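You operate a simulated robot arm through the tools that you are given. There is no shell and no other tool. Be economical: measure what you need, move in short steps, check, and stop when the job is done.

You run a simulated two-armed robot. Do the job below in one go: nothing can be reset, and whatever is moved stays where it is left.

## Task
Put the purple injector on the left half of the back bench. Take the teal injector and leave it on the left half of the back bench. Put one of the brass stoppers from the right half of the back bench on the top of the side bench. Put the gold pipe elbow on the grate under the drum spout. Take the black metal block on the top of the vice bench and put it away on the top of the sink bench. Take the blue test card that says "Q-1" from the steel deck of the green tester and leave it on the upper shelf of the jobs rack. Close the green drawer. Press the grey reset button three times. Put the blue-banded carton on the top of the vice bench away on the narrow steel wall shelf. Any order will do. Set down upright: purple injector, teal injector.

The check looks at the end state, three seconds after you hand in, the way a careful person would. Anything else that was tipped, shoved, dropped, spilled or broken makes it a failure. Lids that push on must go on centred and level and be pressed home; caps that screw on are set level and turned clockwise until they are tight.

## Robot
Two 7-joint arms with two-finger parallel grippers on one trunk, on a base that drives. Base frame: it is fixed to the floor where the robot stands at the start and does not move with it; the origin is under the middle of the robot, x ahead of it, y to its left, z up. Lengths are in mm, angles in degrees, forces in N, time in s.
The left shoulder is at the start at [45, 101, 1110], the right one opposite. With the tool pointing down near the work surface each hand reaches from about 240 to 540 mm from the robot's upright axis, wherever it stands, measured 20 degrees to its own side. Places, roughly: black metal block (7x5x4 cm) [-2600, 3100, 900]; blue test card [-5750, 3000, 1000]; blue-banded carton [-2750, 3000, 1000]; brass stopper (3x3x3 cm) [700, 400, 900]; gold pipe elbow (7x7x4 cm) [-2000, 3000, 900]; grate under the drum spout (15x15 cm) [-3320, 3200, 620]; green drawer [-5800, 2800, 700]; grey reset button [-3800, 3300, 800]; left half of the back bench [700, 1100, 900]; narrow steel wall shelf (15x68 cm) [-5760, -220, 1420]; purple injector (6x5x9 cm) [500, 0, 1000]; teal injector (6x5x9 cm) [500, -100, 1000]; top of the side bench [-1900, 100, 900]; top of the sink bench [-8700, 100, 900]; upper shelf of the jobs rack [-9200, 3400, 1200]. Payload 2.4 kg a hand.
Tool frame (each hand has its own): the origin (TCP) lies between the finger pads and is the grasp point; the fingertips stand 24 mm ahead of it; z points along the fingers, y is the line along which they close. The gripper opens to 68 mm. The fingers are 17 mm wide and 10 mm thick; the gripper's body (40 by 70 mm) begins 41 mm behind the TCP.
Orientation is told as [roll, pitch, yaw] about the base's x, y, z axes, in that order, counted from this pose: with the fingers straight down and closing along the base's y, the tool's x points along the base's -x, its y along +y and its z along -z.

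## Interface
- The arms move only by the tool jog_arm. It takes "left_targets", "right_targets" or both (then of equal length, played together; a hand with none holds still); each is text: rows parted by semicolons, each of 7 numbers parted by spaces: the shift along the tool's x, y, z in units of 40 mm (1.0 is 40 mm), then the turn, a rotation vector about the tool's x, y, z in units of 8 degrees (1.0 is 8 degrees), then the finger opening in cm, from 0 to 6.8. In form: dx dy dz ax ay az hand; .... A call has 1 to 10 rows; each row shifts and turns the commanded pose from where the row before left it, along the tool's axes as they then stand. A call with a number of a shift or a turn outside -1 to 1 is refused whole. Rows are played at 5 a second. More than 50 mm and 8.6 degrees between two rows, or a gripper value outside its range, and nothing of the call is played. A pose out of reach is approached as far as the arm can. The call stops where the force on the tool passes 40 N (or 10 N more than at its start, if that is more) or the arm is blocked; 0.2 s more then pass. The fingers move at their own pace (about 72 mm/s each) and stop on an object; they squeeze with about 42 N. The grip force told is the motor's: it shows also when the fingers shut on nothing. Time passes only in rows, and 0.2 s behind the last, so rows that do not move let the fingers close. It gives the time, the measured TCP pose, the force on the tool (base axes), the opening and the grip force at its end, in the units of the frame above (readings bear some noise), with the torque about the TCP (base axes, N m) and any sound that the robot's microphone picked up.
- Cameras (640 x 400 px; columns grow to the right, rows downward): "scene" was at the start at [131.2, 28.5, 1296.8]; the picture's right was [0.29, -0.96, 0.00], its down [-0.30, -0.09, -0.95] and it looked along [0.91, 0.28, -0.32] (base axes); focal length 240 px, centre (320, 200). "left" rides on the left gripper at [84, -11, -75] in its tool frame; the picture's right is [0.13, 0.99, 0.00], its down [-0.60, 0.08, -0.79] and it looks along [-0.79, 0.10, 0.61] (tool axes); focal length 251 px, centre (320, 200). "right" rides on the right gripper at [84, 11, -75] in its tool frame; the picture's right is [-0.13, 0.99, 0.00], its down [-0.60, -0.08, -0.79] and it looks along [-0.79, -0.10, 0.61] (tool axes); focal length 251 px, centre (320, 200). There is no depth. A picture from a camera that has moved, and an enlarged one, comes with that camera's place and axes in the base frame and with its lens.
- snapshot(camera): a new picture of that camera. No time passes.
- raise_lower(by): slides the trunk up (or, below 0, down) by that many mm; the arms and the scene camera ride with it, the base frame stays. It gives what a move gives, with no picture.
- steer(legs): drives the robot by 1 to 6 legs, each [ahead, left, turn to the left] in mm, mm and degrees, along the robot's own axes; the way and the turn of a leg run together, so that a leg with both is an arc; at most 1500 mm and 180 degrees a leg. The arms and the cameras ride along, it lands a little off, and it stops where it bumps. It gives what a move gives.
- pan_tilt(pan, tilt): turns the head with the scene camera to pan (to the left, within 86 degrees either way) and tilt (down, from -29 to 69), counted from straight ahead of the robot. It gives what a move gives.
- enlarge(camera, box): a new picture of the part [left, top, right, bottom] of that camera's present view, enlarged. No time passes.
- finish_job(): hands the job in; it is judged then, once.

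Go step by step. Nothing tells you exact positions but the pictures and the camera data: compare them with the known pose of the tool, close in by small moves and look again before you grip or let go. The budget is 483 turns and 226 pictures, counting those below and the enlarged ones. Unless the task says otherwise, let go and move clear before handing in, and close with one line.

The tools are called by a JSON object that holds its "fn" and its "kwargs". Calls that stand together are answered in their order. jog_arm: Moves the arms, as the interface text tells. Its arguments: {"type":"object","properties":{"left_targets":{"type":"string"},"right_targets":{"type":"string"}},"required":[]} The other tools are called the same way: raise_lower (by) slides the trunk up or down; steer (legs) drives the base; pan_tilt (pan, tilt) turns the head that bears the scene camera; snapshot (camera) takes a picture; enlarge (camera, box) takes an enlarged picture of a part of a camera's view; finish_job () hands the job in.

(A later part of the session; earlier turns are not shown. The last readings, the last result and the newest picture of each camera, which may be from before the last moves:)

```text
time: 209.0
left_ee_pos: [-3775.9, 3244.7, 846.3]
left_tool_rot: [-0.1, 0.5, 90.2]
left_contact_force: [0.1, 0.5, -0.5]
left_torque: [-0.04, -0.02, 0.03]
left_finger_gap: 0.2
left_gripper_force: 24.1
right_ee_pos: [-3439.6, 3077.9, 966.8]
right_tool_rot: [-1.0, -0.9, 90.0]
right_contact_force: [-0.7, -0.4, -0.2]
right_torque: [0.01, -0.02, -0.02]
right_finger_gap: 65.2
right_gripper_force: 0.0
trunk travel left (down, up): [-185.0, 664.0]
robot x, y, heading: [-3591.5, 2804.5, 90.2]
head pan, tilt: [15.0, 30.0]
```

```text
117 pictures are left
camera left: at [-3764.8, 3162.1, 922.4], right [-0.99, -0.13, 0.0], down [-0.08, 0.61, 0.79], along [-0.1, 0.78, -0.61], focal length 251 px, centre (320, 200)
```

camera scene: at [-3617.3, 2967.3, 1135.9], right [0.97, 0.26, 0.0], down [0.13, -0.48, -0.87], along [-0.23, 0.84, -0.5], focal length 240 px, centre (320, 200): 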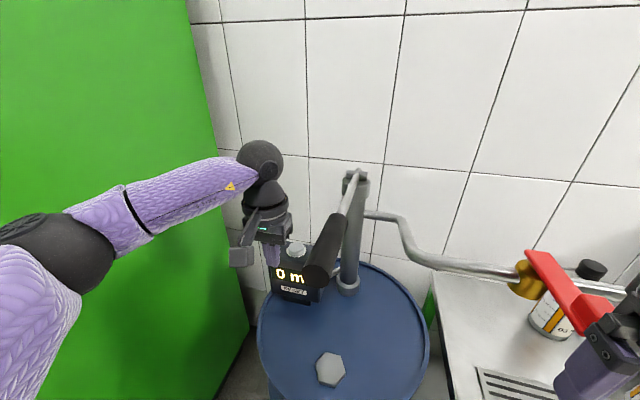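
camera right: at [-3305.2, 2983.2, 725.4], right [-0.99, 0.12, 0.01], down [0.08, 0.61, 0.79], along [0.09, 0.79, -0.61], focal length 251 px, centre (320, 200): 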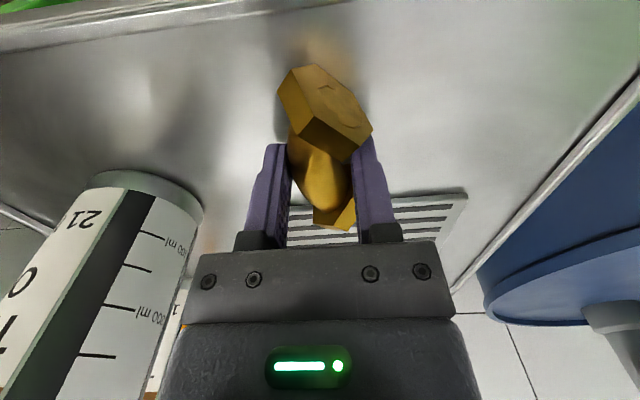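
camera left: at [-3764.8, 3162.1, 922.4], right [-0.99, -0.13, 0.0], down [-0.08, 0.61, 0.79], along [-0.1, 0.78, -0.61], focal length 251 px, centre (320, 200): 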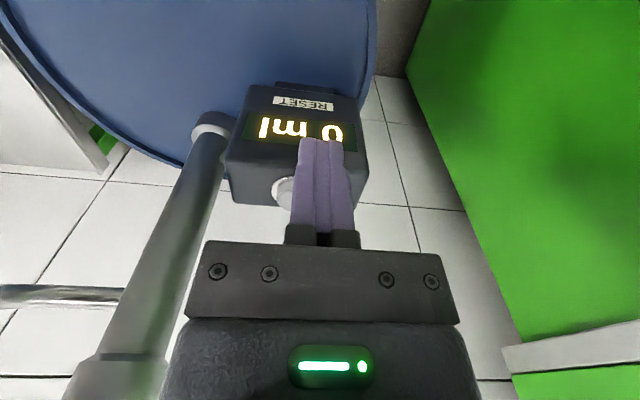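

{"fn": "enlarge", "kwargs": {"camera": "left", "box": [220, 80, 380, 240]}}

{"fn": "jog_arm", "kwargs": {"left_targets": "0.9 -0.2 -0.3 0 0 0 0; 0.9 -0.2 -0.3 0 0 0 0; 0.9 0 -0.2 0 0 0 0; 0 0 0 0 0 0 0"}}

{"fn": "snapshot", "kwargs": {"camera": "left"}}

```text
2.50 times, centred on (300, 160) of left
camera zoom: at [-3764.8, 3162.1, 922.4], right [-0.99, -0.13, 0.0], down [-0.08, 0.61, 0.79], along [-0.1, 0.78, -0.61], focal length 629 px, centre (370, 300)
```

zoom: 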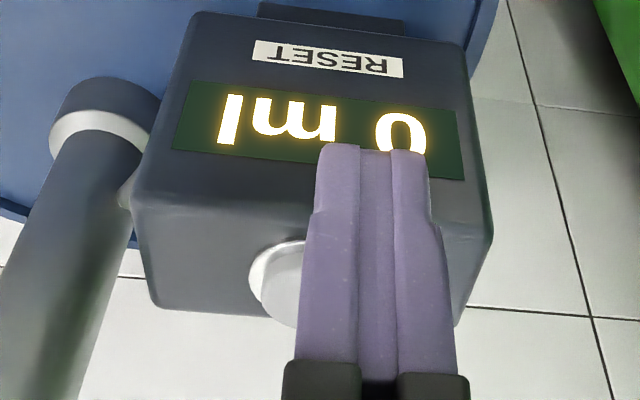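

```text
time: 210.0
left_ee_pos: [-3762.2, 3137.8, 879.6]
left_tool_rot: [-0.2, 0.4, 90.4]
left_contact_force: [0.1, -0.2, 0.0]
left_torque: [0.0, -0.01, 0.01]
left_finger_gap: 0.1
left_gripper_force: 23.4
right_ee_pos: [-3439.2, 3076.5, 966.1]
right_tool_rot: [-1.1, -0.8, 90.0]
right_contact_force: [-0.3, -0.6, 0.0]
right_torque: [-0.01, -0.01, 0.0]
right_finger_gap: 64.7
right_gripper_force: 0.0
trunk travel left (down, up): [-185.0, 664.0]
robot x, y, heading: [-3591.1, 2801.1, 89.9]
head pan, tilt: [15.0, 30.0]
```

```text
115 pictures are left
camera left: at [-3750.7, 3055.1, 955.6], right [-0.99, -0.13, 0.0], down [-0.08, 0.61, 0.79], along [-0.1, 0.78, -0.61], focal length 251 px, centre (320, 200)
```

left: 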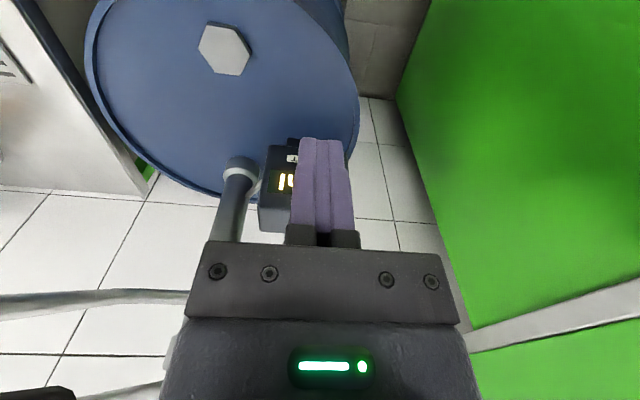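

{"fn": "jog_arm", "kwargs": {"left_targets": "-0.8 0.9 0 0 0 0 0; -0.8 0.9 0 0 0 0 0; 0 0 0 0 0 0 0"}}

{"fn": "snapshot", "kwargs": {"camera": "left"}}

```text
time: 210.8
left_ee_pos: [-3832.2, 3202.0, 881.0]
left_tool_rot: [-0.1, 0.4, 90.3]
left_contact_force: [-0.4, 0.7, -0.1]
left_torque: [-0.03, -0.01, -0.01]
left_finger_gap: 0.0
left_gripper_force: 23.7
right_ee_pos: [-3439.6, 3078.1, 966.7]
right_tool_rot: [-1.1, -0.8, 90.0]
right_contact_force: [0.6, 0.6, -0.6]
right_torque: [-0.03, 0.03, 0.0]
right_finger_gap: 64.9
right_gripper_force: 0.0
trunk travel left (down, up): [-185.0, 664.0]
robot x, y, heading: [-3596.6, 2800.6, 90.1]
head pan, tilt: [15.0, 30.0]
```

```text
114 pictures are left
camera left: at [-3819.9, 3118.6, 956.0], right [-0.99, -0.13, 0.0], down [-0.08, 0.61, 0.79], along [-0.1, 0.78, -0.61], focal length 251 px, centre (320, 200)
```

left: 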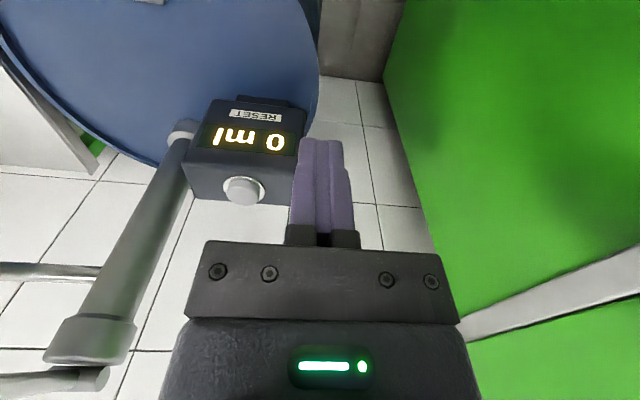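

The right hand is near the pump's red valve lever, so I'll move it back-right first. Then the left hand goes toward the button.

{"fn": "jog_arm", "kwargs": {"right_targets": "0.7 -0.7 0 0 0 0 6.5; 0.6 -0.9 0 0 0 0 6.5; 0 -0.9 0 0 0 0 6.5; 0 0 0 0 0 0 6.5", "left_targets": "-0.3 -0.8 0.1 0 0 0 0; -0.5 -0.8 0.3 0 0 0 0; -0.6 -0.2 0.3 0 0 0 0; 0 0 0 0 0 0 0"}}

{"fn": "steer", "kwargs": {"legs": [[40, 0, 0]]}}

{"fn": "snapshot", "kwargs": {"camera": "scene"}}

{"fn": "snapshot", "kwargs": {"camera": "left"}}

```text
time: 211.8
left_ee_pos: [-3761.1, 3260.3, 853.2]
left_tool_rot: [-0.1, 0.4, 90.2]
left_contact_force: [0.3, 1.3, 0.2]
left_torque: [-0.01, 0.01, 0.04]
left_finger_gap: 0.0
left_gripper_force: 23.3
right_ee_pos: [-3343.6, 3031.6, 964.9]
right_tool_rot: [-1.0, -0.8, 90.0]
right_contact_force: [-0.7, -0.1, 0.7]
right_torque: [0.02, 0.02, 0.0]
right_finger_gap: 65.0
right_gripper_force: 0.0
right hand out of reach, approached as far as the arm can: row 3
trunk travel left (down, up): [-185.0, 664.0]
robot x, y, heading: [-3593.1, 2796.8, 90.4]
head pan, tilt: [15.0, 30.0]
```

```text
time: 212.6
left_ee_pos: [-3761.3, 3300.9, 852.6]
left_tool_rot: [-0.1, 0.4, 90.2]
left_contact_force: [-0.4, 0.8, -0.5]
left_torque: [0.01, 0.0, 0.0]
left_finger_gap: 0.1
left_gripper_force: 23.4
right_ee_pos: [-3344.1, 3072.0, 964.9]
right_tool_rot: [-1.0, -0.8, 89.9]
right_contact_force: [0.4, -0.1, 0.0]
right_torque: [-0.01, -0.02, 0.02]
right_finger_gap: 65.1
right_gripper_force: 0.1
trunk travel left (down, up): [-185.0, 664.0]
robot x, y, heading: [-3591.0, 2843.4, 89.9]
head pan, tilt: [15.0, 30.0]
```

```text
113 pictures are left
camera scene: at [-3617.3, 3007.9, 1136.0], right [0.97, 0.26, 0.0], down [0.13, -0.48, -0.87], along [-0.22, 0.84, -0.5], focal length 240 px, centre (320, 200)
```

scene: 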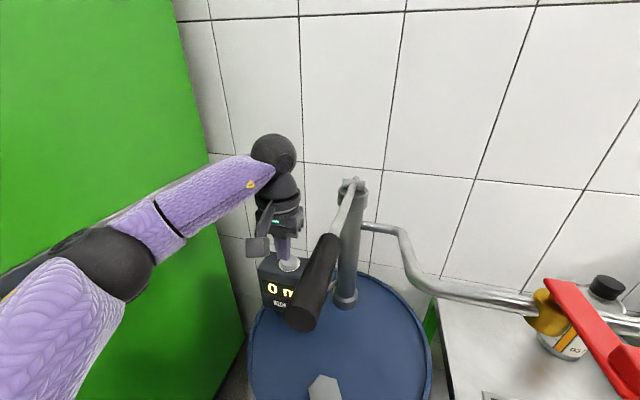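

```text
112 pictures are left
camera left: at [-3749.9, 3217.0, 928.5], right [-0.99, -0.13, 0.0], down [-0.08, 0.61, 0.79], along [-0.1, 0.78, -0.61], focal length 251 px, centre (320, 200)
```

left: 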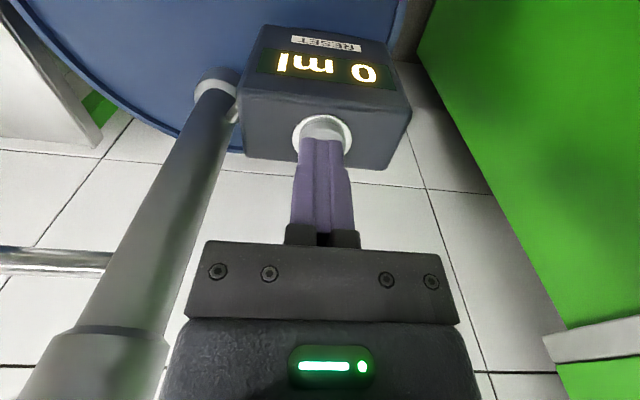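

Button centre is at [-3766, 3324, 789]. I'll move over it and come down close.

{"fn": "jog_arm", "kwargs": {"left_targets": "-0.57 0.12 0 0 0 0 0; 0 0 0.4 0 0 0 0; 0 0 0.25 0 0 0 0; 0 0 0 0 0 0 0"}}

{"fn": "enlarge", "kwargs": {"camera": "left", "box": [200, 60, 440, 240]}}

```text
time: 213.6
left_ee_pos: [-3765.5, 3324.1, 827.3]
left_tool_rot: [-0.1, 0.4, 90.3]
left_contact_force: [-0.4, -0.1, 0.8]
left_torque: [0.05, 0.01, 0.05]
left_finger_gap: 0.0
left_gripper_force: 23.6
right_ee_pos: [-3345.6, 3071.6, 964.2]
right_tool_rot: [-1.0, -0.8, 89.9]
right_contact_force: [0.4, 0.4, -0.5]
right_torque: [-0.02, -0.04, 0.0]
right_finger_gap: 64.9
right_gripper_force: 0.1
trunk travel left (down, up): [-185.0, 664.0]
robot x, y, heading: [-3592.0, 2844.3, 90.0]
head pan, tilt: [15.0, 30.0]
```

```text
2.22 times, centred on (320, 150) of left
camera zoom: at [-3754.6, 3238.9, 903.0], right [-0.99, -0.13, 0.0], down [-0.08, 0.61, 0.79], along [-0.1, 0.78, -0.61], focal length 559 px, centre (320, 311)
```

zoom: 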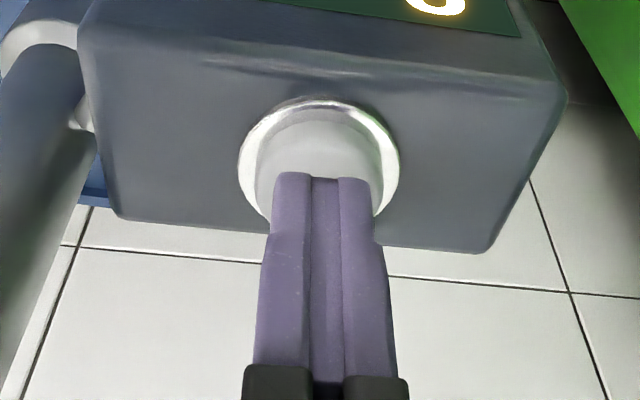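

{"fn": "jog_arm", "kwargs": {"left_targets": "0 0 0.1 0 0 0 0; 0 0 0.08 0 0 0 0; 0 0 0.06 0 0 0 0; 0 0 0.06 0 0 0 0; 0 0 0.06 0 0 0 0; 0 0 0.06 0 0 0 0"}}

```text
time: 215.0
left_ee_pos: [-3766.5, 3324.1, 810.5]
left_tool_rot: [-0.1, 0.3, 90.3]
left_contact_force: [0.1, 1.0, 3.2]
left_torque: [0.08, 0.02, 0.0]
left_finger_gap: 0.1
left_gripper_force: 24.0
right_ee_pos: [-3344.2, 3073.3, 965.2]
right_tool_rot: [-0.9, -0.8, 89.8]
right_contact_force: [0.5, 0.4, 0.6]
right_torque: [-0.03, -0.04, 0.0]
right_finger_gap: 64.9
right_gripper_force: 0.1
trunk travel left (down, up): [-185.0, 664.0]
robot x, y, heading: [-3591.1, 2845.0, 90.0]
head pan, tilt: [15.0, 30.0]
heard: click
```

One click. Release fully, then press again.

{"fn": "jog_arm", "kwargs": {"left_targets": "0 0 -0.2 0 0 0 0; 0 0 -0.2 0 0 0 0; 0 0 0 0 0 0 0; 0 0 0.2 0 0 0 0; 0 0 0.2 0 0 0 0; 0 0 0 0 0 0 0"}}

{"fn": "enlarge", "kwargs": {"camera": "left", "box": [200, 20, 440, 200]}}

```text
time: 216.4
left_ee_pos: [-3764.6, 3324.0, 809.8]
left_tool_rot: [-0.1, 0.3, 90.3]
left_contact_force: [-1.5, 1.3, 3.9]
left_torque: [0.06, 0.05, 0.04]
left_finger_gap: 0.0
left_gripper_force: 23.8
right_ee_pos: [-3344.9, 3072.0, 964.9]
right_tool_rot: [-1.1, -0.8, 89.8]
right_contact_force: [0.3, 0.0, 0.0]
right_torque: [-0.01, 0.04, -0.01]
right_finger_gap: 65.1
right_gripper_force: 0.2
trunk travel left (down, up): [-185.0, 664.0]
robot x, y, heading: [-3590.3, 2841.4, 90.0]
head pan, tilt: [15.0, 30.0]
heard: click
```

```text
2.22 times, centred on (320, 110) of left
camera zoom: at [-3754.4, 3240.0, 885.1], right [-0.99, -0.13, 0.0], down [-0.08, 0.61, 0.79], along [-0.1, 0.78, -0.61], focal length 559 px, centre (320, 400)
```

zoom: 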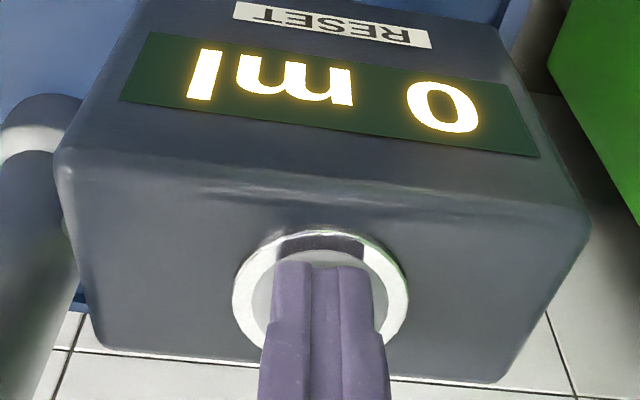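

Second click. One more, then withdraw.

{"fn": "jog_arm", "kwargs": {"left_targets": "0 0 -0.2 0 0 0 0; 0 0 -0.2 0 0 0 0; 0 0 0 0 0 0 0; 0 0 0.2 0 0 0 0; 0 0 0.2 0 0 0 0; 0 0 0 0 0 0 0"}}

{"fn": "jog_arm", "kwargs": {"left_targets": "0 0 -0.4 0 0 0 0; 0 0 -0.6 0 0 0 0; 0.5 0.2 -0.3 0 0 0 0; 0.9 0.1 0 0 0 0 0; 0.9 0 0 0 0 0 0; 0 0 0 0 0 0 2"}}

```text
time: 217.8
left_ee_pos: [-3764.1, 3322.3, 811.6]
left_tool_rot: [0.0, 0.4, 90.2]
left_contact_force: [0.9, 0.2, 3.0]
left_torque: [-0.02, -0.02, 0.01]
left_finger_gap: 0.0
left_gripper_force: 23.2
right_ee_pos: [-3344.9, 3072.4, 964.6]
right_tool_rot: [-1.1, -0.8, 90.0]
right_contact_force: [0.2, -0.1, 0.2]
right_torque: [0.01, -0.02, -0.01]
right_finger_gap: 64.9
right_gripper_force: 0.1
trunk travel left (down, up): [-185.0, 664.0]
robot x, y, heading: [-3591.9, 2844.6, 90.0]
head pan, tilt: [15.0, 30.0]
heard: click
```

```text
time: 219.2
left_ee_pos: [-3776.3, 3229.7, 862.2]
left_tool_rot: [-0.1, 0.5, 90.3]
left_contact_force: [0.0, -0.1, 0.4]
left_torque: [0.01, 0.01, -0.01]
left_finger_gap: 20.0
left_gripper_force: 0.0
right_ee_pos: [-3346.2, 3073.3, 965.1]
right_tool_rot: [-1.0, -0.8, 89.8]
right_contact_force: [-0.3, 0.9, 0.3]
right_torque: [-0.03, 0.0, -0.01]
right_finger_gap: 65.1
right_gripper_force: 0.0
trunk travel left (down, up): [-185.0, 664.0]
robot x, y, heading: [-3593.2, 2845.9, 90.2]
head pan, tilt: [15.0, 30.0]
```

Three clicks heard. Now back off, raise the trunk to normal, and go to the left end of the vice bench for the block and the carton.

{"fn": "steer", "kwargs": {"legs": [[-520, 0, 0]]}}

{"fn": "raise_lower", "kwargs": {"by": 140}}

{"fn": "steer", "kwargs": {"legs": [[0, 880, 0]]}}

```text
time: 222.2
left_ee_pos: [-3775.6, 2720.3, 862.3]
left_tool_rot: [-0.1, 0.4, 90.0]
left_contact_force: [0.3, 0.4, 0.3]
left_torque: [0.0, 0.02, -0.02]
left_finger_gap: 19.9
left_gripper_force: 0.0
right_ee_pos: [-3344.5, 2560.4, 963.6]
right_tool_rot: [-1.0, -0.9, 89.6]
right_contact_force: [0.1, 0.0, -0.1]
right_torque: [0.04, 0.0, 0.02]
right_finger_gap: 65.0
right_gripper_force: 0.0
trunk travel left (down, up): [-185.0, 664.0]
robot x, y, heading: [-3590.7, 2332.5, 89.9]
head pan, tilt: [15.0, 30.0]
```

```text
time: 223.9
left_ee_pos: [-3775.5, 2720.2, 1000.8]
left_tool_rot: [-0.1, 0.4, 89.9]
left_contact_force: [0.5, 0.3, -0.2]
left_torque: [0.02, 0.01, 0.0]
left_finger_gap: 20.0
left_gripper_force: 0.0
right_ee_pos: [-3345.1, 2559.4, 1105.0]
right_tool_rot: [-1.0, -0.8, 89.6]
right_contact_force: [-0.5, 0.6, -0.2]
right_torque: [-0.01, 0.02, 0.0]
right_finger_gap: 64.9
right_gripper_force: 0.0
trunk travel left (down, up): [-325.0, 524.0]
robot x, y, heading: [-3592.0, 2331.0, 89.8]
head pan, tilt: [15.0, 30.0]
```

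```text
time: 228.6
left_ee_pos: [-4677.3, 2710.1, 1001.9]
left_tool_rot: [-0.2, 0.5, 91.3]
left_contact_force: [0.6, -1.6, -0.2]
left_torque: [-0.02, 0.01, 0.01]
left_finger_gap: 19.9
left_gripper_force: 0.0
right_ee_pos: [-4242.2, 2557.5, 1105.6]
right_tool_rot: [-1.1, -0.8, 90.9]
right_contact_force: [0.3, -0.2, 0.1]
right_torque: [0.01, 0.0, -0.02]
right_finger_gap: 65.2
right_gripper_force: 0.2
trunk travel left (down, up): [-325.0, 524.0]
robot x, y, heading: [-4483.5, 2325.9, 90.9]
head pan, tilt: [15.0, 30.0]
```

I drove the wrong way (left). Nothing was touched; now going right 1750.

{"fn": "steer", "kwargs": {"legs": [[0, -900, -0.9], [0, -860, 0]]}}

{"fn": "pan_tilt", "kwargs": {"pan": 0, "tilt": 30}}

{"fn": "snapshot", "kwargs": {"camera": "scene"}}

{"fn": "snapshot", "kwargs": {"camera": "right"}}

```text
time: 237.5
left_ee_pos: [-2907.7, 2720.9, 1001.1]
left_tool_rot: [-0.1, 0.4, 90.8]
left_contact_force: [0.6, 0.0, -0.2]
left_torque: [-0.03, -0.03, 0.03]
left_finger_gap: 19.8
left_gripper_force: 0.0
right_ee_pos: [-2475.0, 2568.3, 1105.4]
right_tool_rot: [-0.9, -0.8, 90.7]
right_contact_force: [0.7, 0.0, -0.7]
right_torque: [-0.04, -0.02, 0.0]
right_finger_gap: 64.9
right_gripper_force: 0.0
trunk travel left (down, up): [-325.0, 524.0]
robot x, y, heading: [-2719.3, 2336.1, 90.5]
head pan, tilt: [15.0, 30.0]
```

```text
time: 238.3
left_ee_pos: [-2908.0, 2721.9, 1003.1]
left_tool_rot: [-0.1, 0.4, 90.7]
left_contact_force: [0.3, 0.0, -0.1]
left_torque: [0.03, 0.02, -0.02]
left_finger_gap: 20.0
left_gripper_force: 0.0
right_ee_pos: [-2474.2, 2568.0, 1104.9]
right_tool_rot: [-0.9, -0.7, 90.5]
right_contact_force: [-0.3, -0.7, -0.6]
right_torque: [0.0, 0.0, 0.01]
right_finger_gap: 65.1
right_gripper_force: 0.2
trunk travel left (down, up): [-325.0, 524.0]
robot x, y, heading: [-2721.8, 2336.4, 90.9]
head pan, tilt: [0.0, 30.0]
```

```text
109 pictures are left
camera scene: at [-2722.8, 2471.7, 1278.2], right [1.0, 0.01, 0.0], down [0.01, -0.5, -0.87], along [-0.01, 0.87, -0.5], focal length 240 px, centre (320, 200)
```

scene: 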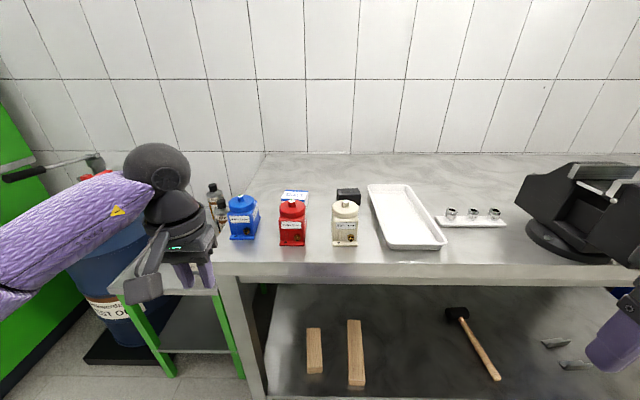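

```text
108 pictures are left
camera right: at [-2486.8, 2483.0, 1178.1], right [-0.99, 0.12, -0.02], down [0.06, 0.59, 0.8], along [0.11, 0.8, -0.6], focal length 251 px, centre (320, 200)
```

right: 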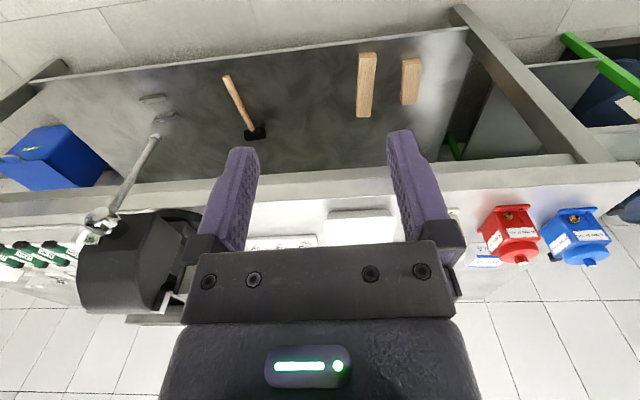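

{"fn": "enlarge", "kwargs": {"camera": "scene", "box": [210, 170, 410, 270]}}

```text
3.20 times, centred on (310, 220) of scene
camera zoom: at [-2722.8, 2471.7, 1278.2], right [1.0, 0.01, 0.0], down [0.01, -0.5, -0.87], along [-0.01, 0.87, -0.5], focal length 768 px, centre (352, 136)
```

zoom: 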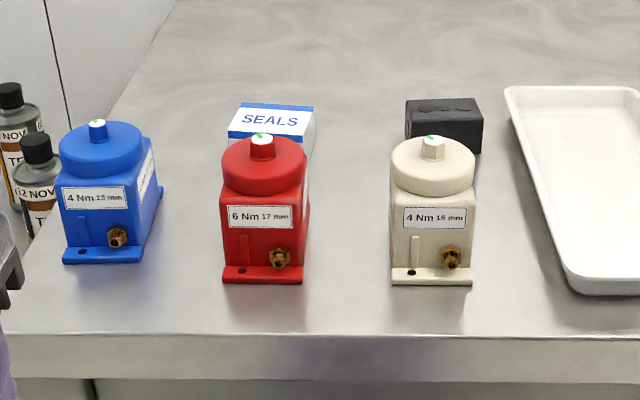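

The carton ("SEALS") is behind the red unit and the black block is behind the cream unit, about 300 mm deep on the bench. I need to get as close as the base allows; first I'll raise and retract the left hand.

{"fn": "jog_arm", "kwargs": {"left_targets": "0.6 0 -0.9 0 0 0 4; 0.6 0 -0.9 0 0 0 4; 0.6 -0.3 -0.9 0 0 0 4; 0.4 -0.3 -0.5 0 0 0 4; 0 0 0 0 0 0 4"}}

{"fn": "steer", "kwargs": {"legs": [[170, 0, -0.7]]}}

{"fn": "steer", "kwargs": {"legs": [[60, 0, 0]]}}

```text
time: 239.5
left_ee_pos: [-2879.9, 2635.4, 1133.7]
left_tool_rot: [0.0, 0.4, 91.0]
left_contact_force: [0.1, 0.4, 2.0]
left_torque: [0.01, 0.02, 0.01]
left_finger_gap: 39.9
left_gripper_force: 0.0
right_ee_pos: [-2474.3, 2568.4, 1104.9]
right_tool_rot: [-1.0, -0.8, 90.6]
right_contact_force: [-0.4, 0.4, 0.6]
right_torque: [0.0, 0.0, -0.02]
right_finger_gap: 65.0
right_gripper_force: 0.2
trunk travel left (down, up): [-325.0, 524.0]
robot x, y, heading: [-2719.6, 2336.2, 90.6]
head pan, tilt: [0.0, 30.0]
```

```text
time: 241.0
left_ee_pos: [-2876.3, 2808.2, 1132.6]
left_tool_rot: [0.0, 0.4, 89.9]
left_contact_force: [0.3, 0.1, -0.1]
left_torque: [0.0, 0.01, 0.01]
left_finger_gap: 39.6
left_gripper_force: 0.0
right_ee_pos: [-2471.0, 2736.2, 1103.8]
right_tool_rot: [-1.0, -0.9, 89.7]
right_contact_force: [-0.2, 0.5, 0.2]
right_torque: [0.01, -0.02, 0.03]
right_finger_gap: 65.1
right_gripper_force: 0.1
trunk travel left (down, up): [-325.0, 524.0]
robot x, y, heading: [-2720.6, 2505.6, 90.0]
head pan, tilt: [0.0, 30.0]
```

```text
time: 241.9
left_ee_pos: [-2876.1, 2870.5, 1133.3]
left_tool_rot: [-0.2, 0.4, 90.0]
left_contact_force: [-0.1, -0.4, 0.2]
left_torque: [0.0, 0.02, 0.01]
left_finger_gap: 40.0
left_gripper_force: 0.1
right_ee_pos: [-2471.5, 2797.9, 1105.0]
right_tool_rot: [-1.0, -0.8, 89.7]
right_contact_force: [-0.2, -0.7, 0.2]
right_torque: [-0.04, 0.01, -0.01]
right_finger_gap: 65.0
right_gripper_force: 0.0
trunk travel left (down, up): [-325.0, 524.0]
robot x, y, heading: [-2721.6, 2567.3, 89.8]
head pan, tilt: [0.0, 30.0]
```

{"fn": "steer", "kwargs": {"legs": [[40, 0, 0]]}}

{"fn": "pan_tilt", "kwargs": {"pan": 0, "tilt": 45}}

{"fn": "snapshot", "kwargs": {"camera": "scene"}}

{"fn": "snapshot", "kwargs": {"camera": "left"}}

```text
time: 242.8
left_ee_pos: [-2875.5, 2909.5, 1133.5]
left_tool_rot: [-0.1, 0.5, 90.0]
left_contact_force: [-0.3, -0.5, 0.1]
left_torque: [-0.02, 0.0, 0.03]
left_finger_gap: 40.1
left_gripper_force: 0.1
right_ee_pos: [-2471.3, 2838.2, 1105.3]
right_tool_rot: [-1.1, -0.8, 89.7]
right_contact_force: [0.0, 0.1, 0.3]
right_torque: [0.0, 0.0, -0.02]
right_finger_gap: 65.2
right_gripper_force: 0.1
trunk travel left (down, up): [-325.0, 524.0]
robot x, y, heading: [-2718.7, 2609.9, 89.8]
head pan, tilt: [0.0, 30.0]
```

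```text
time: 243.6
left_ee_pos: [-2875.6, 2909.1, 1133.3]
left_tool_rot: [-0.1, 0.4, 90.1]
left_contact_force: [-1.0, -0.1, -0.1]
left_torque: [-0.03, 0.0, -0.04]
left_finger_gap: 40.0
left_gripper_force: 0.0
right_ee_pos: [-2472.1, 2835.9, 1104.6]
right_tool_rot: [-1.0, -0.8, 89.7]
right_contact_force: [-0.4, 0.3, -0.6]
right_torque: [0.0, 0.03, 0.02]
right_finger_gap: 65.1
right_gripper_force: 0.0
trunk travel left (down, up): [-325.0, 524.0]
robot x, y, heading: [-2716.6, 2608.7, 89.8]
head pan, tilt: [0.0, 45.0]
```

```text
106 pictures are left
camera scene: at [-2721.1, 2735.0, 1255.6], right [1.0, 0.0, 0.0], down [0.0, -0.71, -0.71], along [0.0, 0.71, -0.71], focal length 240 px, centre (320, 200)
```

scene: 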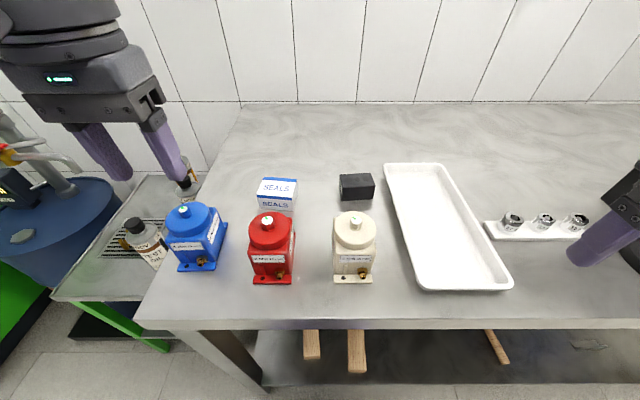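

```text
105 pictures are left
camera left: at [-2865.4, 2825.9, 1208.9], right [-0.99, -0.13, 0.0], down [-0.08, 0.61, 0.79], along [-0.1, 0.78, -0.61], focal length 251 px, centre (320, 200)
```

left: 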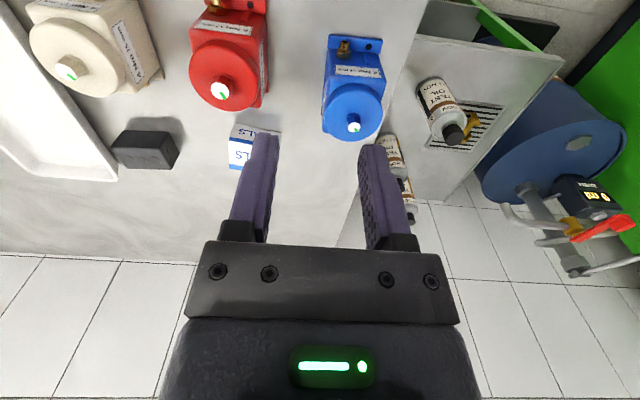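

{"fn": "enlarge", "kwargs": {"camera": "scene", "box": [230, 150, 390, 250]}}

{"fn": "enlarge", "kwargs": {"camera": "left", "box": [90, 60, 290, 185]}}

```text
4.00 times, centred on (310, 200) of scene
camera zoom: at [-2721.1, 2735.0, 1255.6], right [1.0, 0.0, 0.0], down [0.0, -0.71, -0.71], along [0.0, 0.71, -0.71], focal length 960 px, centre (360, 200)
```

zoom: 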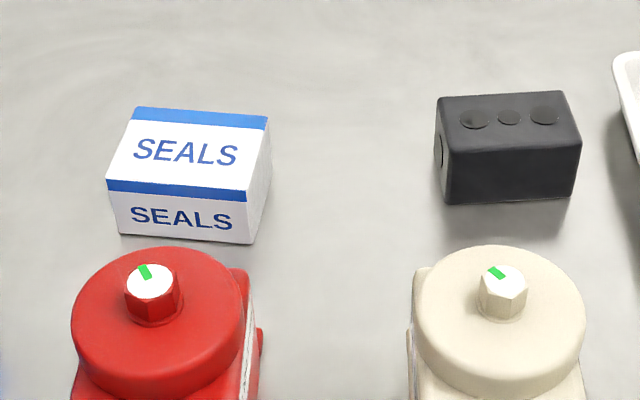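

```text
3.20 times, centred on (190, 122) of left
camera zoom: at [-2865.4, 2825.9, 1208.9], right [-0.99, -0.13, 0.0], down [-0.08, 0.61, 0.79], along [-0.1, 0.78, -0.61], focal length 805 px, centre (736, 448)
```

zoom: 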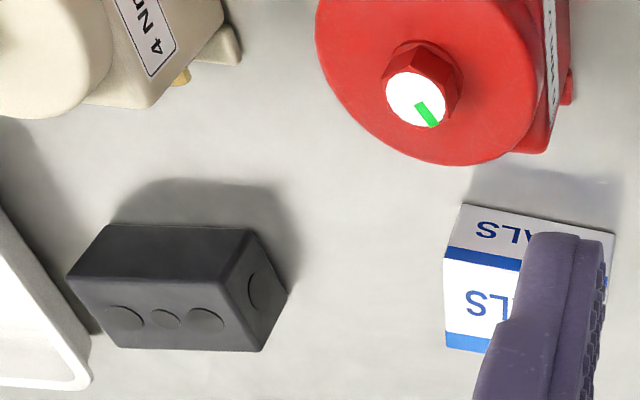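

Carton centre is about [-2808, 3092], 67×60×35 mm; block centre about [-2645, 3110], 70×45×40 mm. Both need the gripper to close along y, so I'll test rotating the right wrist by 90°.

{"fn": "jog_arm", "kwargs": {"right_targets": "0 0 0.2 0 0 -1 6.5; 0 0 0.2 0 0 -1 6.5; 0 0 0.2 0 0 -1 6.5; 0 0 0.2 0 0 -1 6.5; 0 0 0.2 0 0 -1 6.5; 0 0 0 0 0 -1 6.5; 0 0 0 0 0 -1 6.5; 0 0 0 0 0 -1 6.5; 0 0 0 0 0 -1 6.5; 0 0 0 0 0 -1 6.5"}}

{"fn": "snapshot", "kwargs": {"camera": "scene"}}

```text
time: 245.8
left_ee_pos: [-2877.7, 2909.9, 1132.9]
left_tool_rot: [-0.1, 0.3, 90.0]
left_contact_force: [0.1, -0.7, -0.4]
left_torque: [-0.02, -0.03, 0.0]
left_finger_gap: 40.0
left_gripper_force: 0.2
right_ee_pos: [-2543.9, 2809.7, 1060.1]
right_tool_rot: [-0.9, 0.9, 169.7]
right_contact_force: [0.8, 0.3, 0.2]
right_torque: [-0.01, 0.03, 0.02]
right_finger_gap: 65.0
right_gripper_force: 0.0
right hand out of reach, approached as far as the arm can: row 7, 8, 9, 10
trunk travel left (down, up): [-325.0, 524.0]
robot x, y, heading: [-2718.3, 2606.6, 89.5]
head pan, tilt: [0.0, 45.0]
```

```text
102 pictures are left
camera scene: at [-2721.3, 2735.1, 1255.5], right [1.0, 0.0, 0.0], down [0.0, -0.71, -0.71], along [0.0, 0.71, -0.71], focal length 240 px, centre (320, 200)
```

scene: 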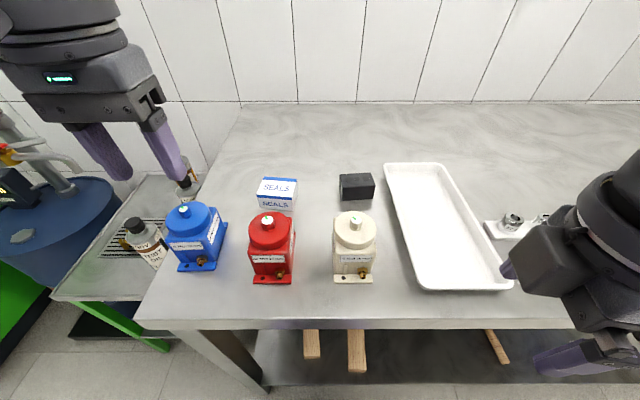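

{"fn": "jog_arm", "kwargs": {"right_targets": "0 0 0 0 0 1 6.5; 0 0 0 0 0 1 6.5; 0 0 0 0 0 1 6.5; 0 0 0 0 0 1 6.5; 0 0 0 0 0 1 6.5; 0 0 0 0 0 1 6.5; 0 0 0 0 0 1 6.5; 0 0 0 0 0 1 6.5; 0 0 0 0 0 1 6.5; 0 0 0 0 0 1 6.5"}}

{"fn": "jog_arm", "kwargs": {"right_targets": "-1 0.1 -0.2 0 0 0 6.5; -1 0.1 0 0 0 0 6.5; -1 0.3 0 0 0 0 6.5; -1 0.5 0 0 0 0 6.5; -1 0.5 0 0 0 0 6.5; -1 0.5 0 0 0 0 6.5; -1 0.3 0 0 0 0 6.5; 0 0 0 0 0 0 6.5"}}

{"fn": "snapshot", "kwargs": {"camera": "scene"}}

```text
time: 246.5
left_ee_pos: [-2876.9, 2908.4, 1133.5]
left_tool_rot: [0.0, 0.4, 90.0]
left_contact_force: [-0.5, 0.2, 0.7]
left_torque: [0.01, 0.01, 0.02]
left_finger_gap: 39.9
left_gripper_force: 0.1
right_ee_pos: [-2543.3, 2809.7, 1061.0]
right_tool_rot: [-1.2, 0.7, 153.2]
right_contact_force: [-0.3, 2.1, 1.7]
right_torque: [-0.34, -0.15, 0.18]
right_finger_gap: 64.8
right_gripper_force: 0.1
trunk travel left (down, up): [-325.0, 524.0]
robot x, y, heading: [-2718.5, 2609.9, 90.0]
head pan, tilt: [0.0, 45.0]
stopped in row 3 (right hand): the force on the tool passed its limit at 73 N (the readings are from after the stop); the commanded pose is now the measured one
```

```text
time: 248.1
left_ee_pos: [-2879.4, 2909.0, 1133.0]
left_tool_rot: [0.1, 0.6, 89.5]
left_contact_force: [-5.6, -2.3, 0.2]
left_torque: [0.19, -0.57, -0.38]
left_finger_gap: 40.1
left_gripper_force: 0.1
right_ee_pos: [-2833.0, 2856.9, 1066.0]
right_tool_rot: [-1.1, 0.5, 153.1]
right_contact_force: [0.5, -0.2, 0.4]
right_torque: [-0.02, -0.01, -0.01]
right_finger_gap: 64.9
right_gripper_force: 0.1
trunk travel left (down, up): [-325.0, 524.0]
robot x, y, heading: [-2715.1, 2608.6, 89.7]
head pan, tilt: [0.0, 45.0]
stopped in row 8 (left hand): the force on the tool passed its limit at 109 N (the readings are from after the stop); the commanded pose is now the measured one
```

```text
101 pictures are left
camera scene: at [-2720.8, 2735.0, 1255.6], right [1.0, 0.0, 0.0], down [0.0, -0.71, -0.71], along [0.0, 0.71, -0.71], focal length 240 px, centre (320, 200)
```

scene: 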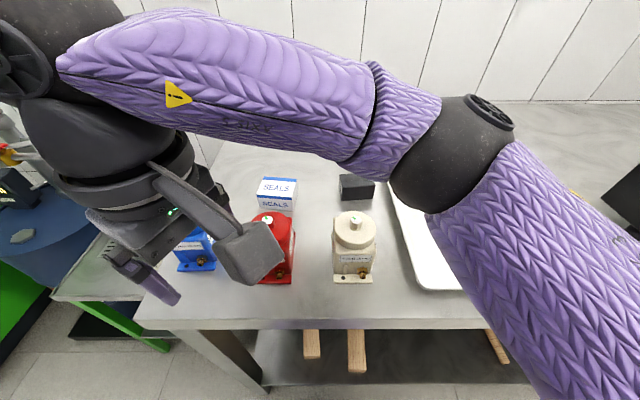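

I chained those moves wrongly: the rotation stopped early and the translation then went sideways. I'll retrace the path exactly backwards.

{"fn": "jog_arm", "kwargs": {"right_targets": "1 -0.3 0 0 0 0 6.5; 1 -0.5 0 0 0 0 6.5; 1 -0.5 0 0 0 0 6.5; 1 -0.5 0 0 0 0 6.5; 1 -0.3 0 0 0 0 6.5; 1 -0.1 0 0 0 0 6.5; 0.9 -0.1 0 0 0 0 6.5; 0 0 0 0 0 0 6.5"}}

{"fn": "snapshot", "kwargs": {"camera": "scene"}}

```text
time: 249.9
left_ee_pos: [-2880.6, 2908.9, 1133.8]
left_tool_rot: [0.2, 0.6, 89.5]
left_contact_force: [0.6, 0.4, 0.7]
left_torque: [-0.03, 0.02, -0.01]
left_finger_gap: 40.0
left_gripper_force: 0.1
right_ee_pos: [-2542.6, 2810.4, 1070.3]
right_tool_rot: [-1.0, 0.6, 153.1]
right_contact_force: [-0.1, -0.6, -0.6]
right_torque: [0.0, 0.0, 0.01]
right_finger_gap: 65.1
right_gripper_force: 0.1
trunk travel left (down, up): [-325.0, 524.0]
robot x, y, heading: [-2718.7, 2609.5, 90.0]
head pan, tilt: [0.0, 45.0]
```

```text
100 pictures are left
camera scene: at [-2721.1, 2734.9, 1255.6], right [1.0, 0.0, 0.0], down [0.0, -0.71, -0.71], along [0.0, 0.71, -0.71], focal length 240 px, centre (320, 200)
```

scene: 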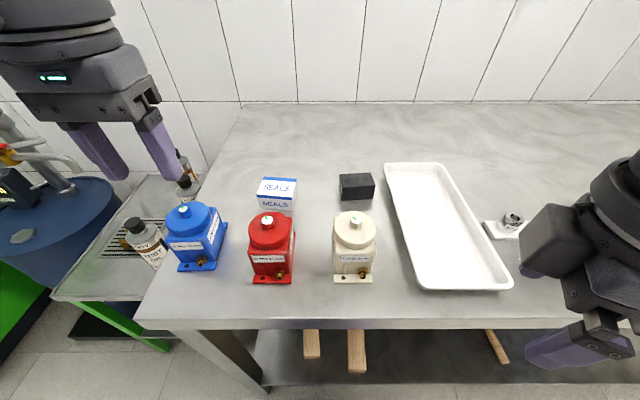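

Nothing was disturbed. Keeping yaw 153°, I'll move the right hand toward the block at safe height to test reach.

{"fn": "jog_arm", "kwargs": {"right_targets": "-0.81 -0.79 0 0 0 0 6.5; -0.81 -0.79 0 0 0 0 6.5; -0.81 -0.79 0 0 0 0 6.5; -0.81 -0.79 0 0 0 0 6.5; -0.81 -0.79 0 0 0 0 6.5; -0.81 -0.79 0 0 0 0 6.5; -0.81 -0.79 0 0 0 0 6.5; 0 0 0 0 0 0 6.5"}}

{"fn": "snapshot", "kwargs": {"camera": "scene"}}

```text
time: 251.7
left_ee_pos: [-2879.8, 2907.6, 1133.5]
left_tool_rot: [0.2, 0.6, 89.5]
left_contact_force: [0.0, 0.1, -0.2]
left_torque: [0.01, -0.03, -0.03]
left_finger_gap: 39.9
left_gripper_force: 0.1
right_ee_pos: [-2642.4, 2965.2, 1063.0]
right_tool_rot: [-1.0, 0.6, 153.0]
right_contact_force: [0.8, -0.4, -0.4]
right_torque: [0.05, -0.03, -0.01]
right_finger_gap: 65.2
right_gripper_force: 0.0
right hand out of reach, approached as far as the arm can: row 3, 4, 5, 6, 7
trunk travel left (down, up): [-325.0, 524.0]
robot x, y, heading: [-2718.5, 2606.8, 89.9]
head pan, tilt: [0.0, 45.0]
```

```text
99 pictures are left
camera scene: at [-2721.2, 2735.0, 1255.6], right [1.0, 0.0, 0.0], down [0.0, -0.71, -0.71], along [0.0, 0.71, -0.71], focal length 240 px, centre (320, 200)
```

scene: 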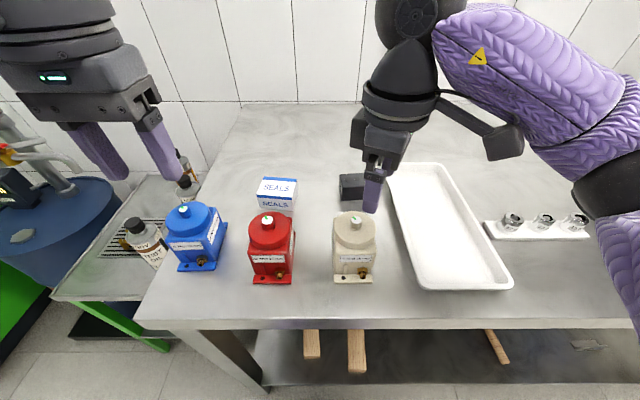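

{"fn": "raise_lower", "kwargs": {"by": 100}}

{"fn": "jog_arm", "kwargs": {"right_targets": "0 0 0.9 0 0 0 6.5; 0 0 0.9 0 0 0 6.5; 0 0 0.4 0 0 0 6.5; -0.45 -0.89 0 0 0 0 6.5; -0.45 -0.89 0 0 0 0 6.5; -0.45 -0.89 0 0 0 0 6.5; -0.3 -0.59 0 0 0 0 6.5; 0 0 0 0 0 0 6.5"}}

{"fn": "snapshot", "kwargs": {"camera": "scene"}}

```text
time: 253.0
left_ee_pos: [-2880.3, 2910.3, 1233.6]
left_tool_rot: [0.1, 0.6, 89.5]
left_contact_force: [-1.2, 0.7, -0.3]
left_torque: [0.01, -0.04, 0.0]
left_finger_gap: 40.0
left_gripper_force: 0.1
right_ee_pos: [-2641.4, 2955.9, 1177.7]
right_tool_rot: [-3.4, -0.6, 153.0]
right_contact_force: [-0.3, -0.4, 0.5]
right_torque: [-0.02, -0.01, 0.02]
right_finger_gap: 64.7
right_gripper_force: 0.0
trunk travel left (down, up): [-425.0, 424.0]
robot x, y, heading: [-2718.0, 2606.1, 89.8]
head pan, tilt: [0.0, 45.0]
```

```text
time: 254.8
left_ee_pos: [-2879.8, 2907.9, 1233.5]
left_tool_rot: [0.1, 0.7, 89.5]
left_contact_force: [-0.1, 1.1, 0.8]
left_torque: [-0.01, 0.0, 0.0]
left_finger_gap: 40.2
left_gripper_force: 0.0
right_ee_pos: [-2636.1, 2959.8, 1107.1]
right_tool_rot: [-3.3, -0.7, 152.3]
right_contact_force: [-0.5, 0.3, 0.4]
right_torque: [0.0, 0.03, 0.02]
right_finger_gap: 64.9
right_gripper_force: 0.0
right hand out of reach, approached as far as the arm can: row 3, 4, 5, 6, 7
trunk travel left (down, up): [-425.0, 424.0]
robot x, y, heading: [-2721.9, 2608.0, 89.9]
head pan, tilt: [0.0, 45.0]
```

```text
98 pictures are left
camera scene: at [-2721.2, 2719.5, 1356.4], right [1.0, 0.0, 0.0], down [0.0, -0.71, -0.71], along [0.0, 0.71, -0.71], focal length 240 px, centre (320, 200)
```

scene: 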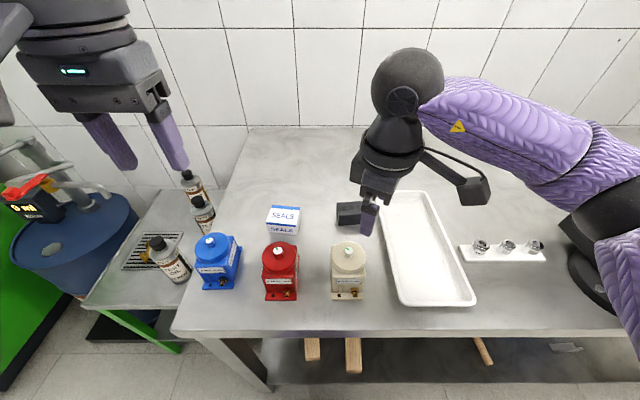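

That wrist direction is limited. I'll rotate back to 90° and try the other direction (toward yaw 0) at full extension, which worked better earlier.

{"fn": "jog_arm", "kwargs": {"right_targets": "0 0 0 0 0 1 6.5; 0 0 0 0 0 1 6.5; 0 0 0 0 0 1 6.5; 0 0 0 0 0 1 6.5; 0 0 0 0 0 1 6.5; 0 0 0 0 0 1 6.5; 0 0 0 0 0 1 6.5; 0 0 0 0 0 0.8 6.5; 0 0 0 0 0 0 6.5"}}

{"fn": "snapshot", "kwargs": {"camera": "right"}}

```text
time: 256.8
left_ee_pos: [-2879.5, 2908.5, 1233.4]
left_tool_rot: [0.2, 0.6, 89.5]
left_contact_force: [0.2, 0.1, -0.7]
left_torque: [0.0, -0.02, 0.0]
left_finger_gap: 39.8
left_gripper_force: 0.0
right_ee_pos: [-2638.8, 2960.5, 1105.2]
right_tool_rot: [-1.0, -3.4, 90.5]
right_contact_force: [-0.1, 1.0, -0.4]
right_torque: [0.01, -0.01, -0.01]
right_finger_gap: 65.0
right_gripper_force: 0.0
trunk travel left (down, up): [-425.0, 424.0]
robot x, y, heading: [-2721.8, 2608.6, 89.9]
head pan, tilt: [0.0, 45.0]
```

```text
97 pictures are left
camera right: at [-2650.6, 2871.7, 1175.1], right [-0.99, 0.12, -0.01], down [0.06, 0.56, 0.83], along [0.11, 0.82, -0.56], focal length 251 px, centre (320, 200)
```

right: 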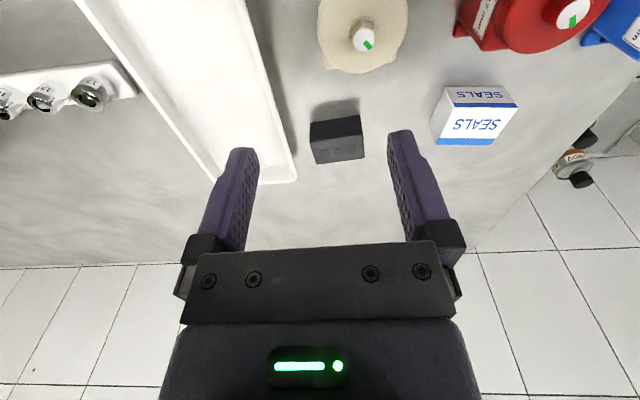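

{"fn": "jog_arm", "kwargs": {"right_targets": "0 0 0 0 0.42 0 6.5; -0.9 0 0.2 0 0 0 6.5; -0.9 0 0.2 0 0 0 6.5; -0.9 0 0.2 0 0 0 6.5; -0.9 0.1 0.2 0 0 0 6.5; 0 0 0 0 0 0 6.5"}}

```text
time: 258.2
left_ee_pos: [-2879.5, 2908.5, 1234.2]
left_tool_rot: [0.1, 0.7, 89.6]
left_contact_force: [0.0, 0.1, 0.4]
left_torque: [-0.06, 0.01, 0.0]
left_finger_gap: 40.1
left_gripper_force: 0.0
right_ee_pos: [-2641.5, 3093.6, 1076.1]
right_tool_rot: [-1.0, -0.1, 90.6]
right_contact_force: [-1.6, 0.2, -0.2]
right_torque: [0.0, -0.01, 0.01]
right_finger_gap: 64.9
right_gripper_force: 0.1
right hand out of reach, approached as far as the arm can: row 5
trunk travel left (down, up): [-425.0, 424.0]
robot x, y, heading: [-2724.0, 2606.1, 89.5]
head pan, tilt: [0.0, 45.0]
```

Extended over the block with yaw 90°. Now rotate toward yaw 10° here.

{"fn": "jog_arm", "kwargs": {"right_targets": "0 0 0 0 0 1 6.5; 0 0 0 0 0 1 6.5; 0 0 0 0 0 1 6.5; 0 0 0 0 0 1 6.5; 0 0 0 0 0 1 6.5; 0 0 0 0 0 1 6.5; 0 0 0 0 0 1 6.5; 0 0 0 0 0 1 6.5; 0 0 0 0 0 1 6.5; 0 0 0 0 0 1 6.5"}}

{"fn": "snapshot", "kwargs": {"camera": "scene"}}

```text
time: 260.4
left_ee_pos: [-2879.6, 2908.8, 1234.4]
left_tool_rot: [0.1, 0.6, 89.5]
left_contact_force: [-0.3, -0.6, 0.0]
left_torque: [-0.04, -0.01, -0.02]
left_finger_gap: 39.9
left_gripper_force: 0.0
right_ee_pos: [-2639.4, 3093.0, 1073.0]
right_tool_rot: [-0.3, -0.9, 10.4]
right_contact_force: [0.0, -1.2, 0.4]
right_torque: [-0.01, -0.01, 0.0]
right_finger_gap: 65.2
right_gripper_force: 0.1
trunk travel left (down, up): [-425.0, 424.0]
robot x, y, heading: [-2719.2, 2607.0, 89.8]
head pan, tilt: [0.0, 45.0]
```

```text
96 pictures are left
camera scene: at [-2721.3, 2719.5, 1356.4], right [1.0, 0.0, 0.0], down [0.0, -0.71, -0.71], along [0.0, 0.71, -0.71], focal length 240 px, centre (320, 200)
```

scene: 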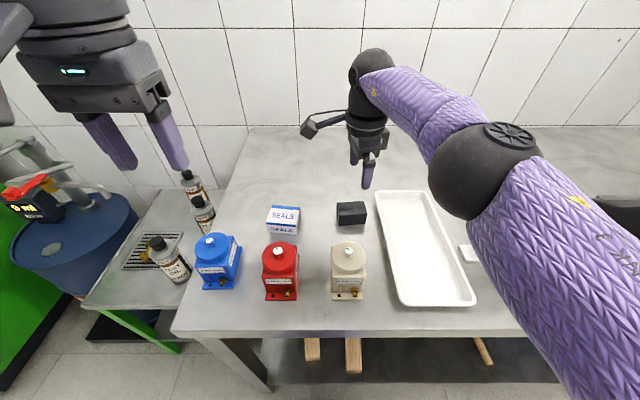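

That works. Finish the rotation, lower to z≈1000 and look.

{"fn": "jog_arm", "kwargs": {"right_targets": "0 0 0.5 0 0 0.8 6.8; 0 0 0.6 0 0 0.5 6.8; 0 0 0.6 0 0 0 6.8; 0 0 0 0 0 0 6.8"}}

{"fn": "snapshot", "kwargs": {"camera": "right"}}

```text
time: 261.4
left_ee_pos: [-2880.0, 2908.8, 1233.6]
left_tool_rot: [0.1, 0.6, 89.4]
left_contact_force: [0.3, -0.1, 0.4]
left_torque: [-0.02, 0.01, 0.0]
left_finger_gap: 39.9
left_gripper_force: 0.2
right_ee_pos: [-2636.1, 3093.8, 1004.5]
right_tool_rot: [0.1, -1.1, 0.1]
right_contact_force: [-0.1, -0.4, 0.4]
right_torque: [0.0, 0.0, 0.05]
right_finger_gap: 67.8
right_gripper_force: 0.1
trunk travel left (down, up): [-425.0, 424.0]
robot x, y, heading: [-2722.3, 2609.9, 89.6]
head pan, tilt: [0.0, 45.0]
```

```text
95 pictures are left
camera right: at [-2722.8, 3104.4, 1077.5], right [0.13, 0.99, 0.0], down [0.59, -0.08, 0.8], along [0.8, -0.1, -0.59], focal length 251 px, centre (320, 200)
```

right: 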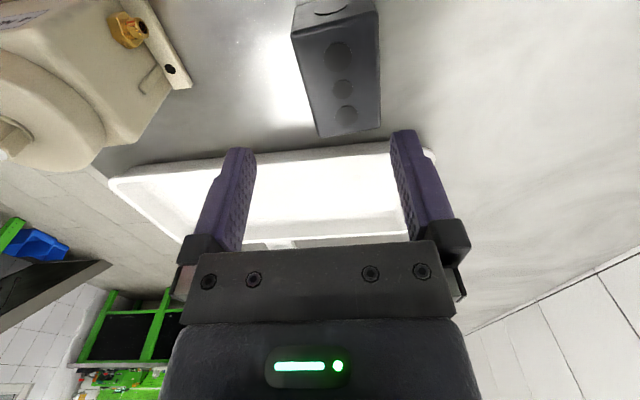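

{"fn": "jog_arm", "kwargs": {"right_targets": "0.22 0.33 0 0 0.14 0 6.8; 0 0 0 0 0 0 6.8"}}

{"fn": "raise_lower", "kwargs": {"by": -35}}

{"fn": "snapshot", "kwargs": {"camera": "right"}}

```text
time: 262.0
left_ee_pos: [-2880.3, 2908.4, 1234.0]
left_tool_rot: [0.1, 0.5, 89.5]
left_contact_force: [0.3, -1.0, 0.4]
left_torque: [-0.03, -0.01, 0.01]
left_finger_gap: 40.1
left_gripper_force: 0.1
right_ee_pos: [-2643.9, 3094.5, 1004.4]
right_tool_rot: [0.0, 0.0, 0.2]
right_contact_force: [-0.5, 0.8, -0.2]
right_torque: [-0.01, -0.02, 0.0]
right_finger_gap: 67.9
right_gripper_force: 0.1
right hand out of reach, approached as far as the arm can: row 1
trunk travel left (down, up): [-425.0, 424.0]
robot x, y, heading: [-2720.2, 2606.7, 89.9]
head pan, tilt: [0.0, 45.0]
```

```text
time: 262.8
left_ee_pos: [-2880.4, 2908.9, 1198.9]
left_tool_rot: [0.2, 0.6, 89.5]
left_contact_force: [-0.7, -0.8, -0.2]
left_torque: [-0.03, 0.0, 0.01]
left_finger_gap: 40.2
left_gripper_force: 0.0
right_ee_pos: [-2645.1, 3092.2, 970.2]
right_tool_rot: [0.1, 0.2, 0.3]
right_contact_force: [0.1, -0.4, 0.5]
right_torque: [-0.02, -0.01, 0.02]
right_finger_gap: 68.1
right_gripper_force: 0.0
trunk travel left (down, up): [-390.0, 460.0]
robot x, y, heading: [-2722.4, 2608.9, 90.0]
head pan, tilt: [0.0, 45.0]
```

```text
94 pictures are left
camera right: at [-2728.6, 3103.4, 1044.7], right [0.13, 0.99, 0.0], down [0.61, -0.08, 0.79], along [0.79, -0.1, -0.61], focal length 251 px, centre (320, 200)
```

right: 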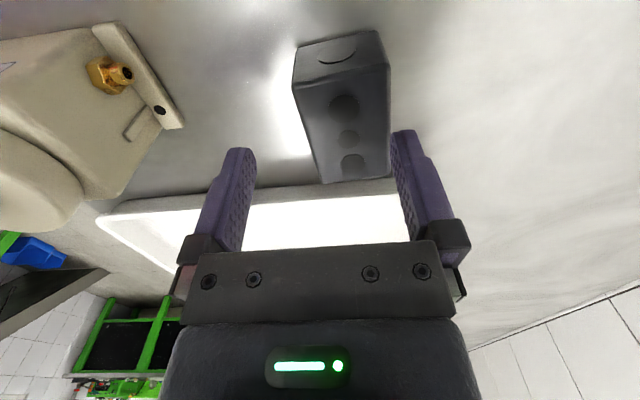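

{"fn": "steer", "kwargs": {"legs": [[17, 0, 0]]}}

{"fn": "snapshot", "kwargs": {"camera": "right"}}

```text
time: 263.6
left_ee_pos: [-2880.6, 2926.1, 1197.6]
left_tool_rot: [0.0, 0.7, 89.5]
left_contact_force: [0.5, -0.3, -0.3]
left_torque: [-0.02, -0.05, 0.01]
left_finger_gap: 40.1
left_gripper_force: 0.1
right_ee_pos: [-2643.8, 3109.5, 970.8]
right_tool_rot: [-0.1, 0.0, 0.1]
right_contact_force: [-1.1, -0.5, -0.2]
right_torque: [-0.04, 0.02, 0.03]
right_finger_gap: 68.1
right_gripper_force: 0.0
trunk travel left (down, up): [-390.0, 460.0]
robot x, y, heading: [-2719.1, 2623.7, 89.9]
head pan, tilt: [0.0, 45.0]
```

```text
93 pictures are left
camera right: at [-2728.3, 3121.2, 1044.1], right [0.13, 0.99, 0.0], down [0.61, -0.08, 0.79], along [0.79, -0.1, -0.61], focal length 251 px, centre (320, 200)
```

right: 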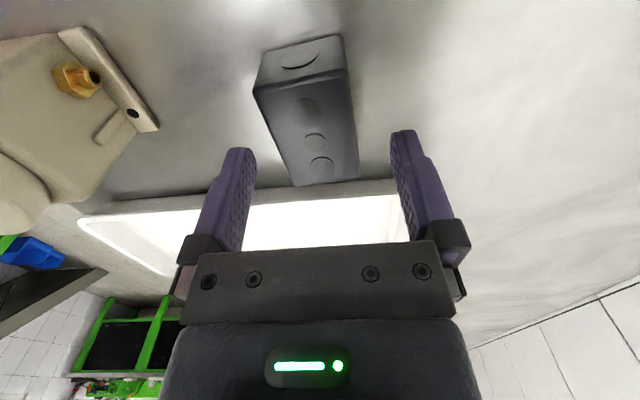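

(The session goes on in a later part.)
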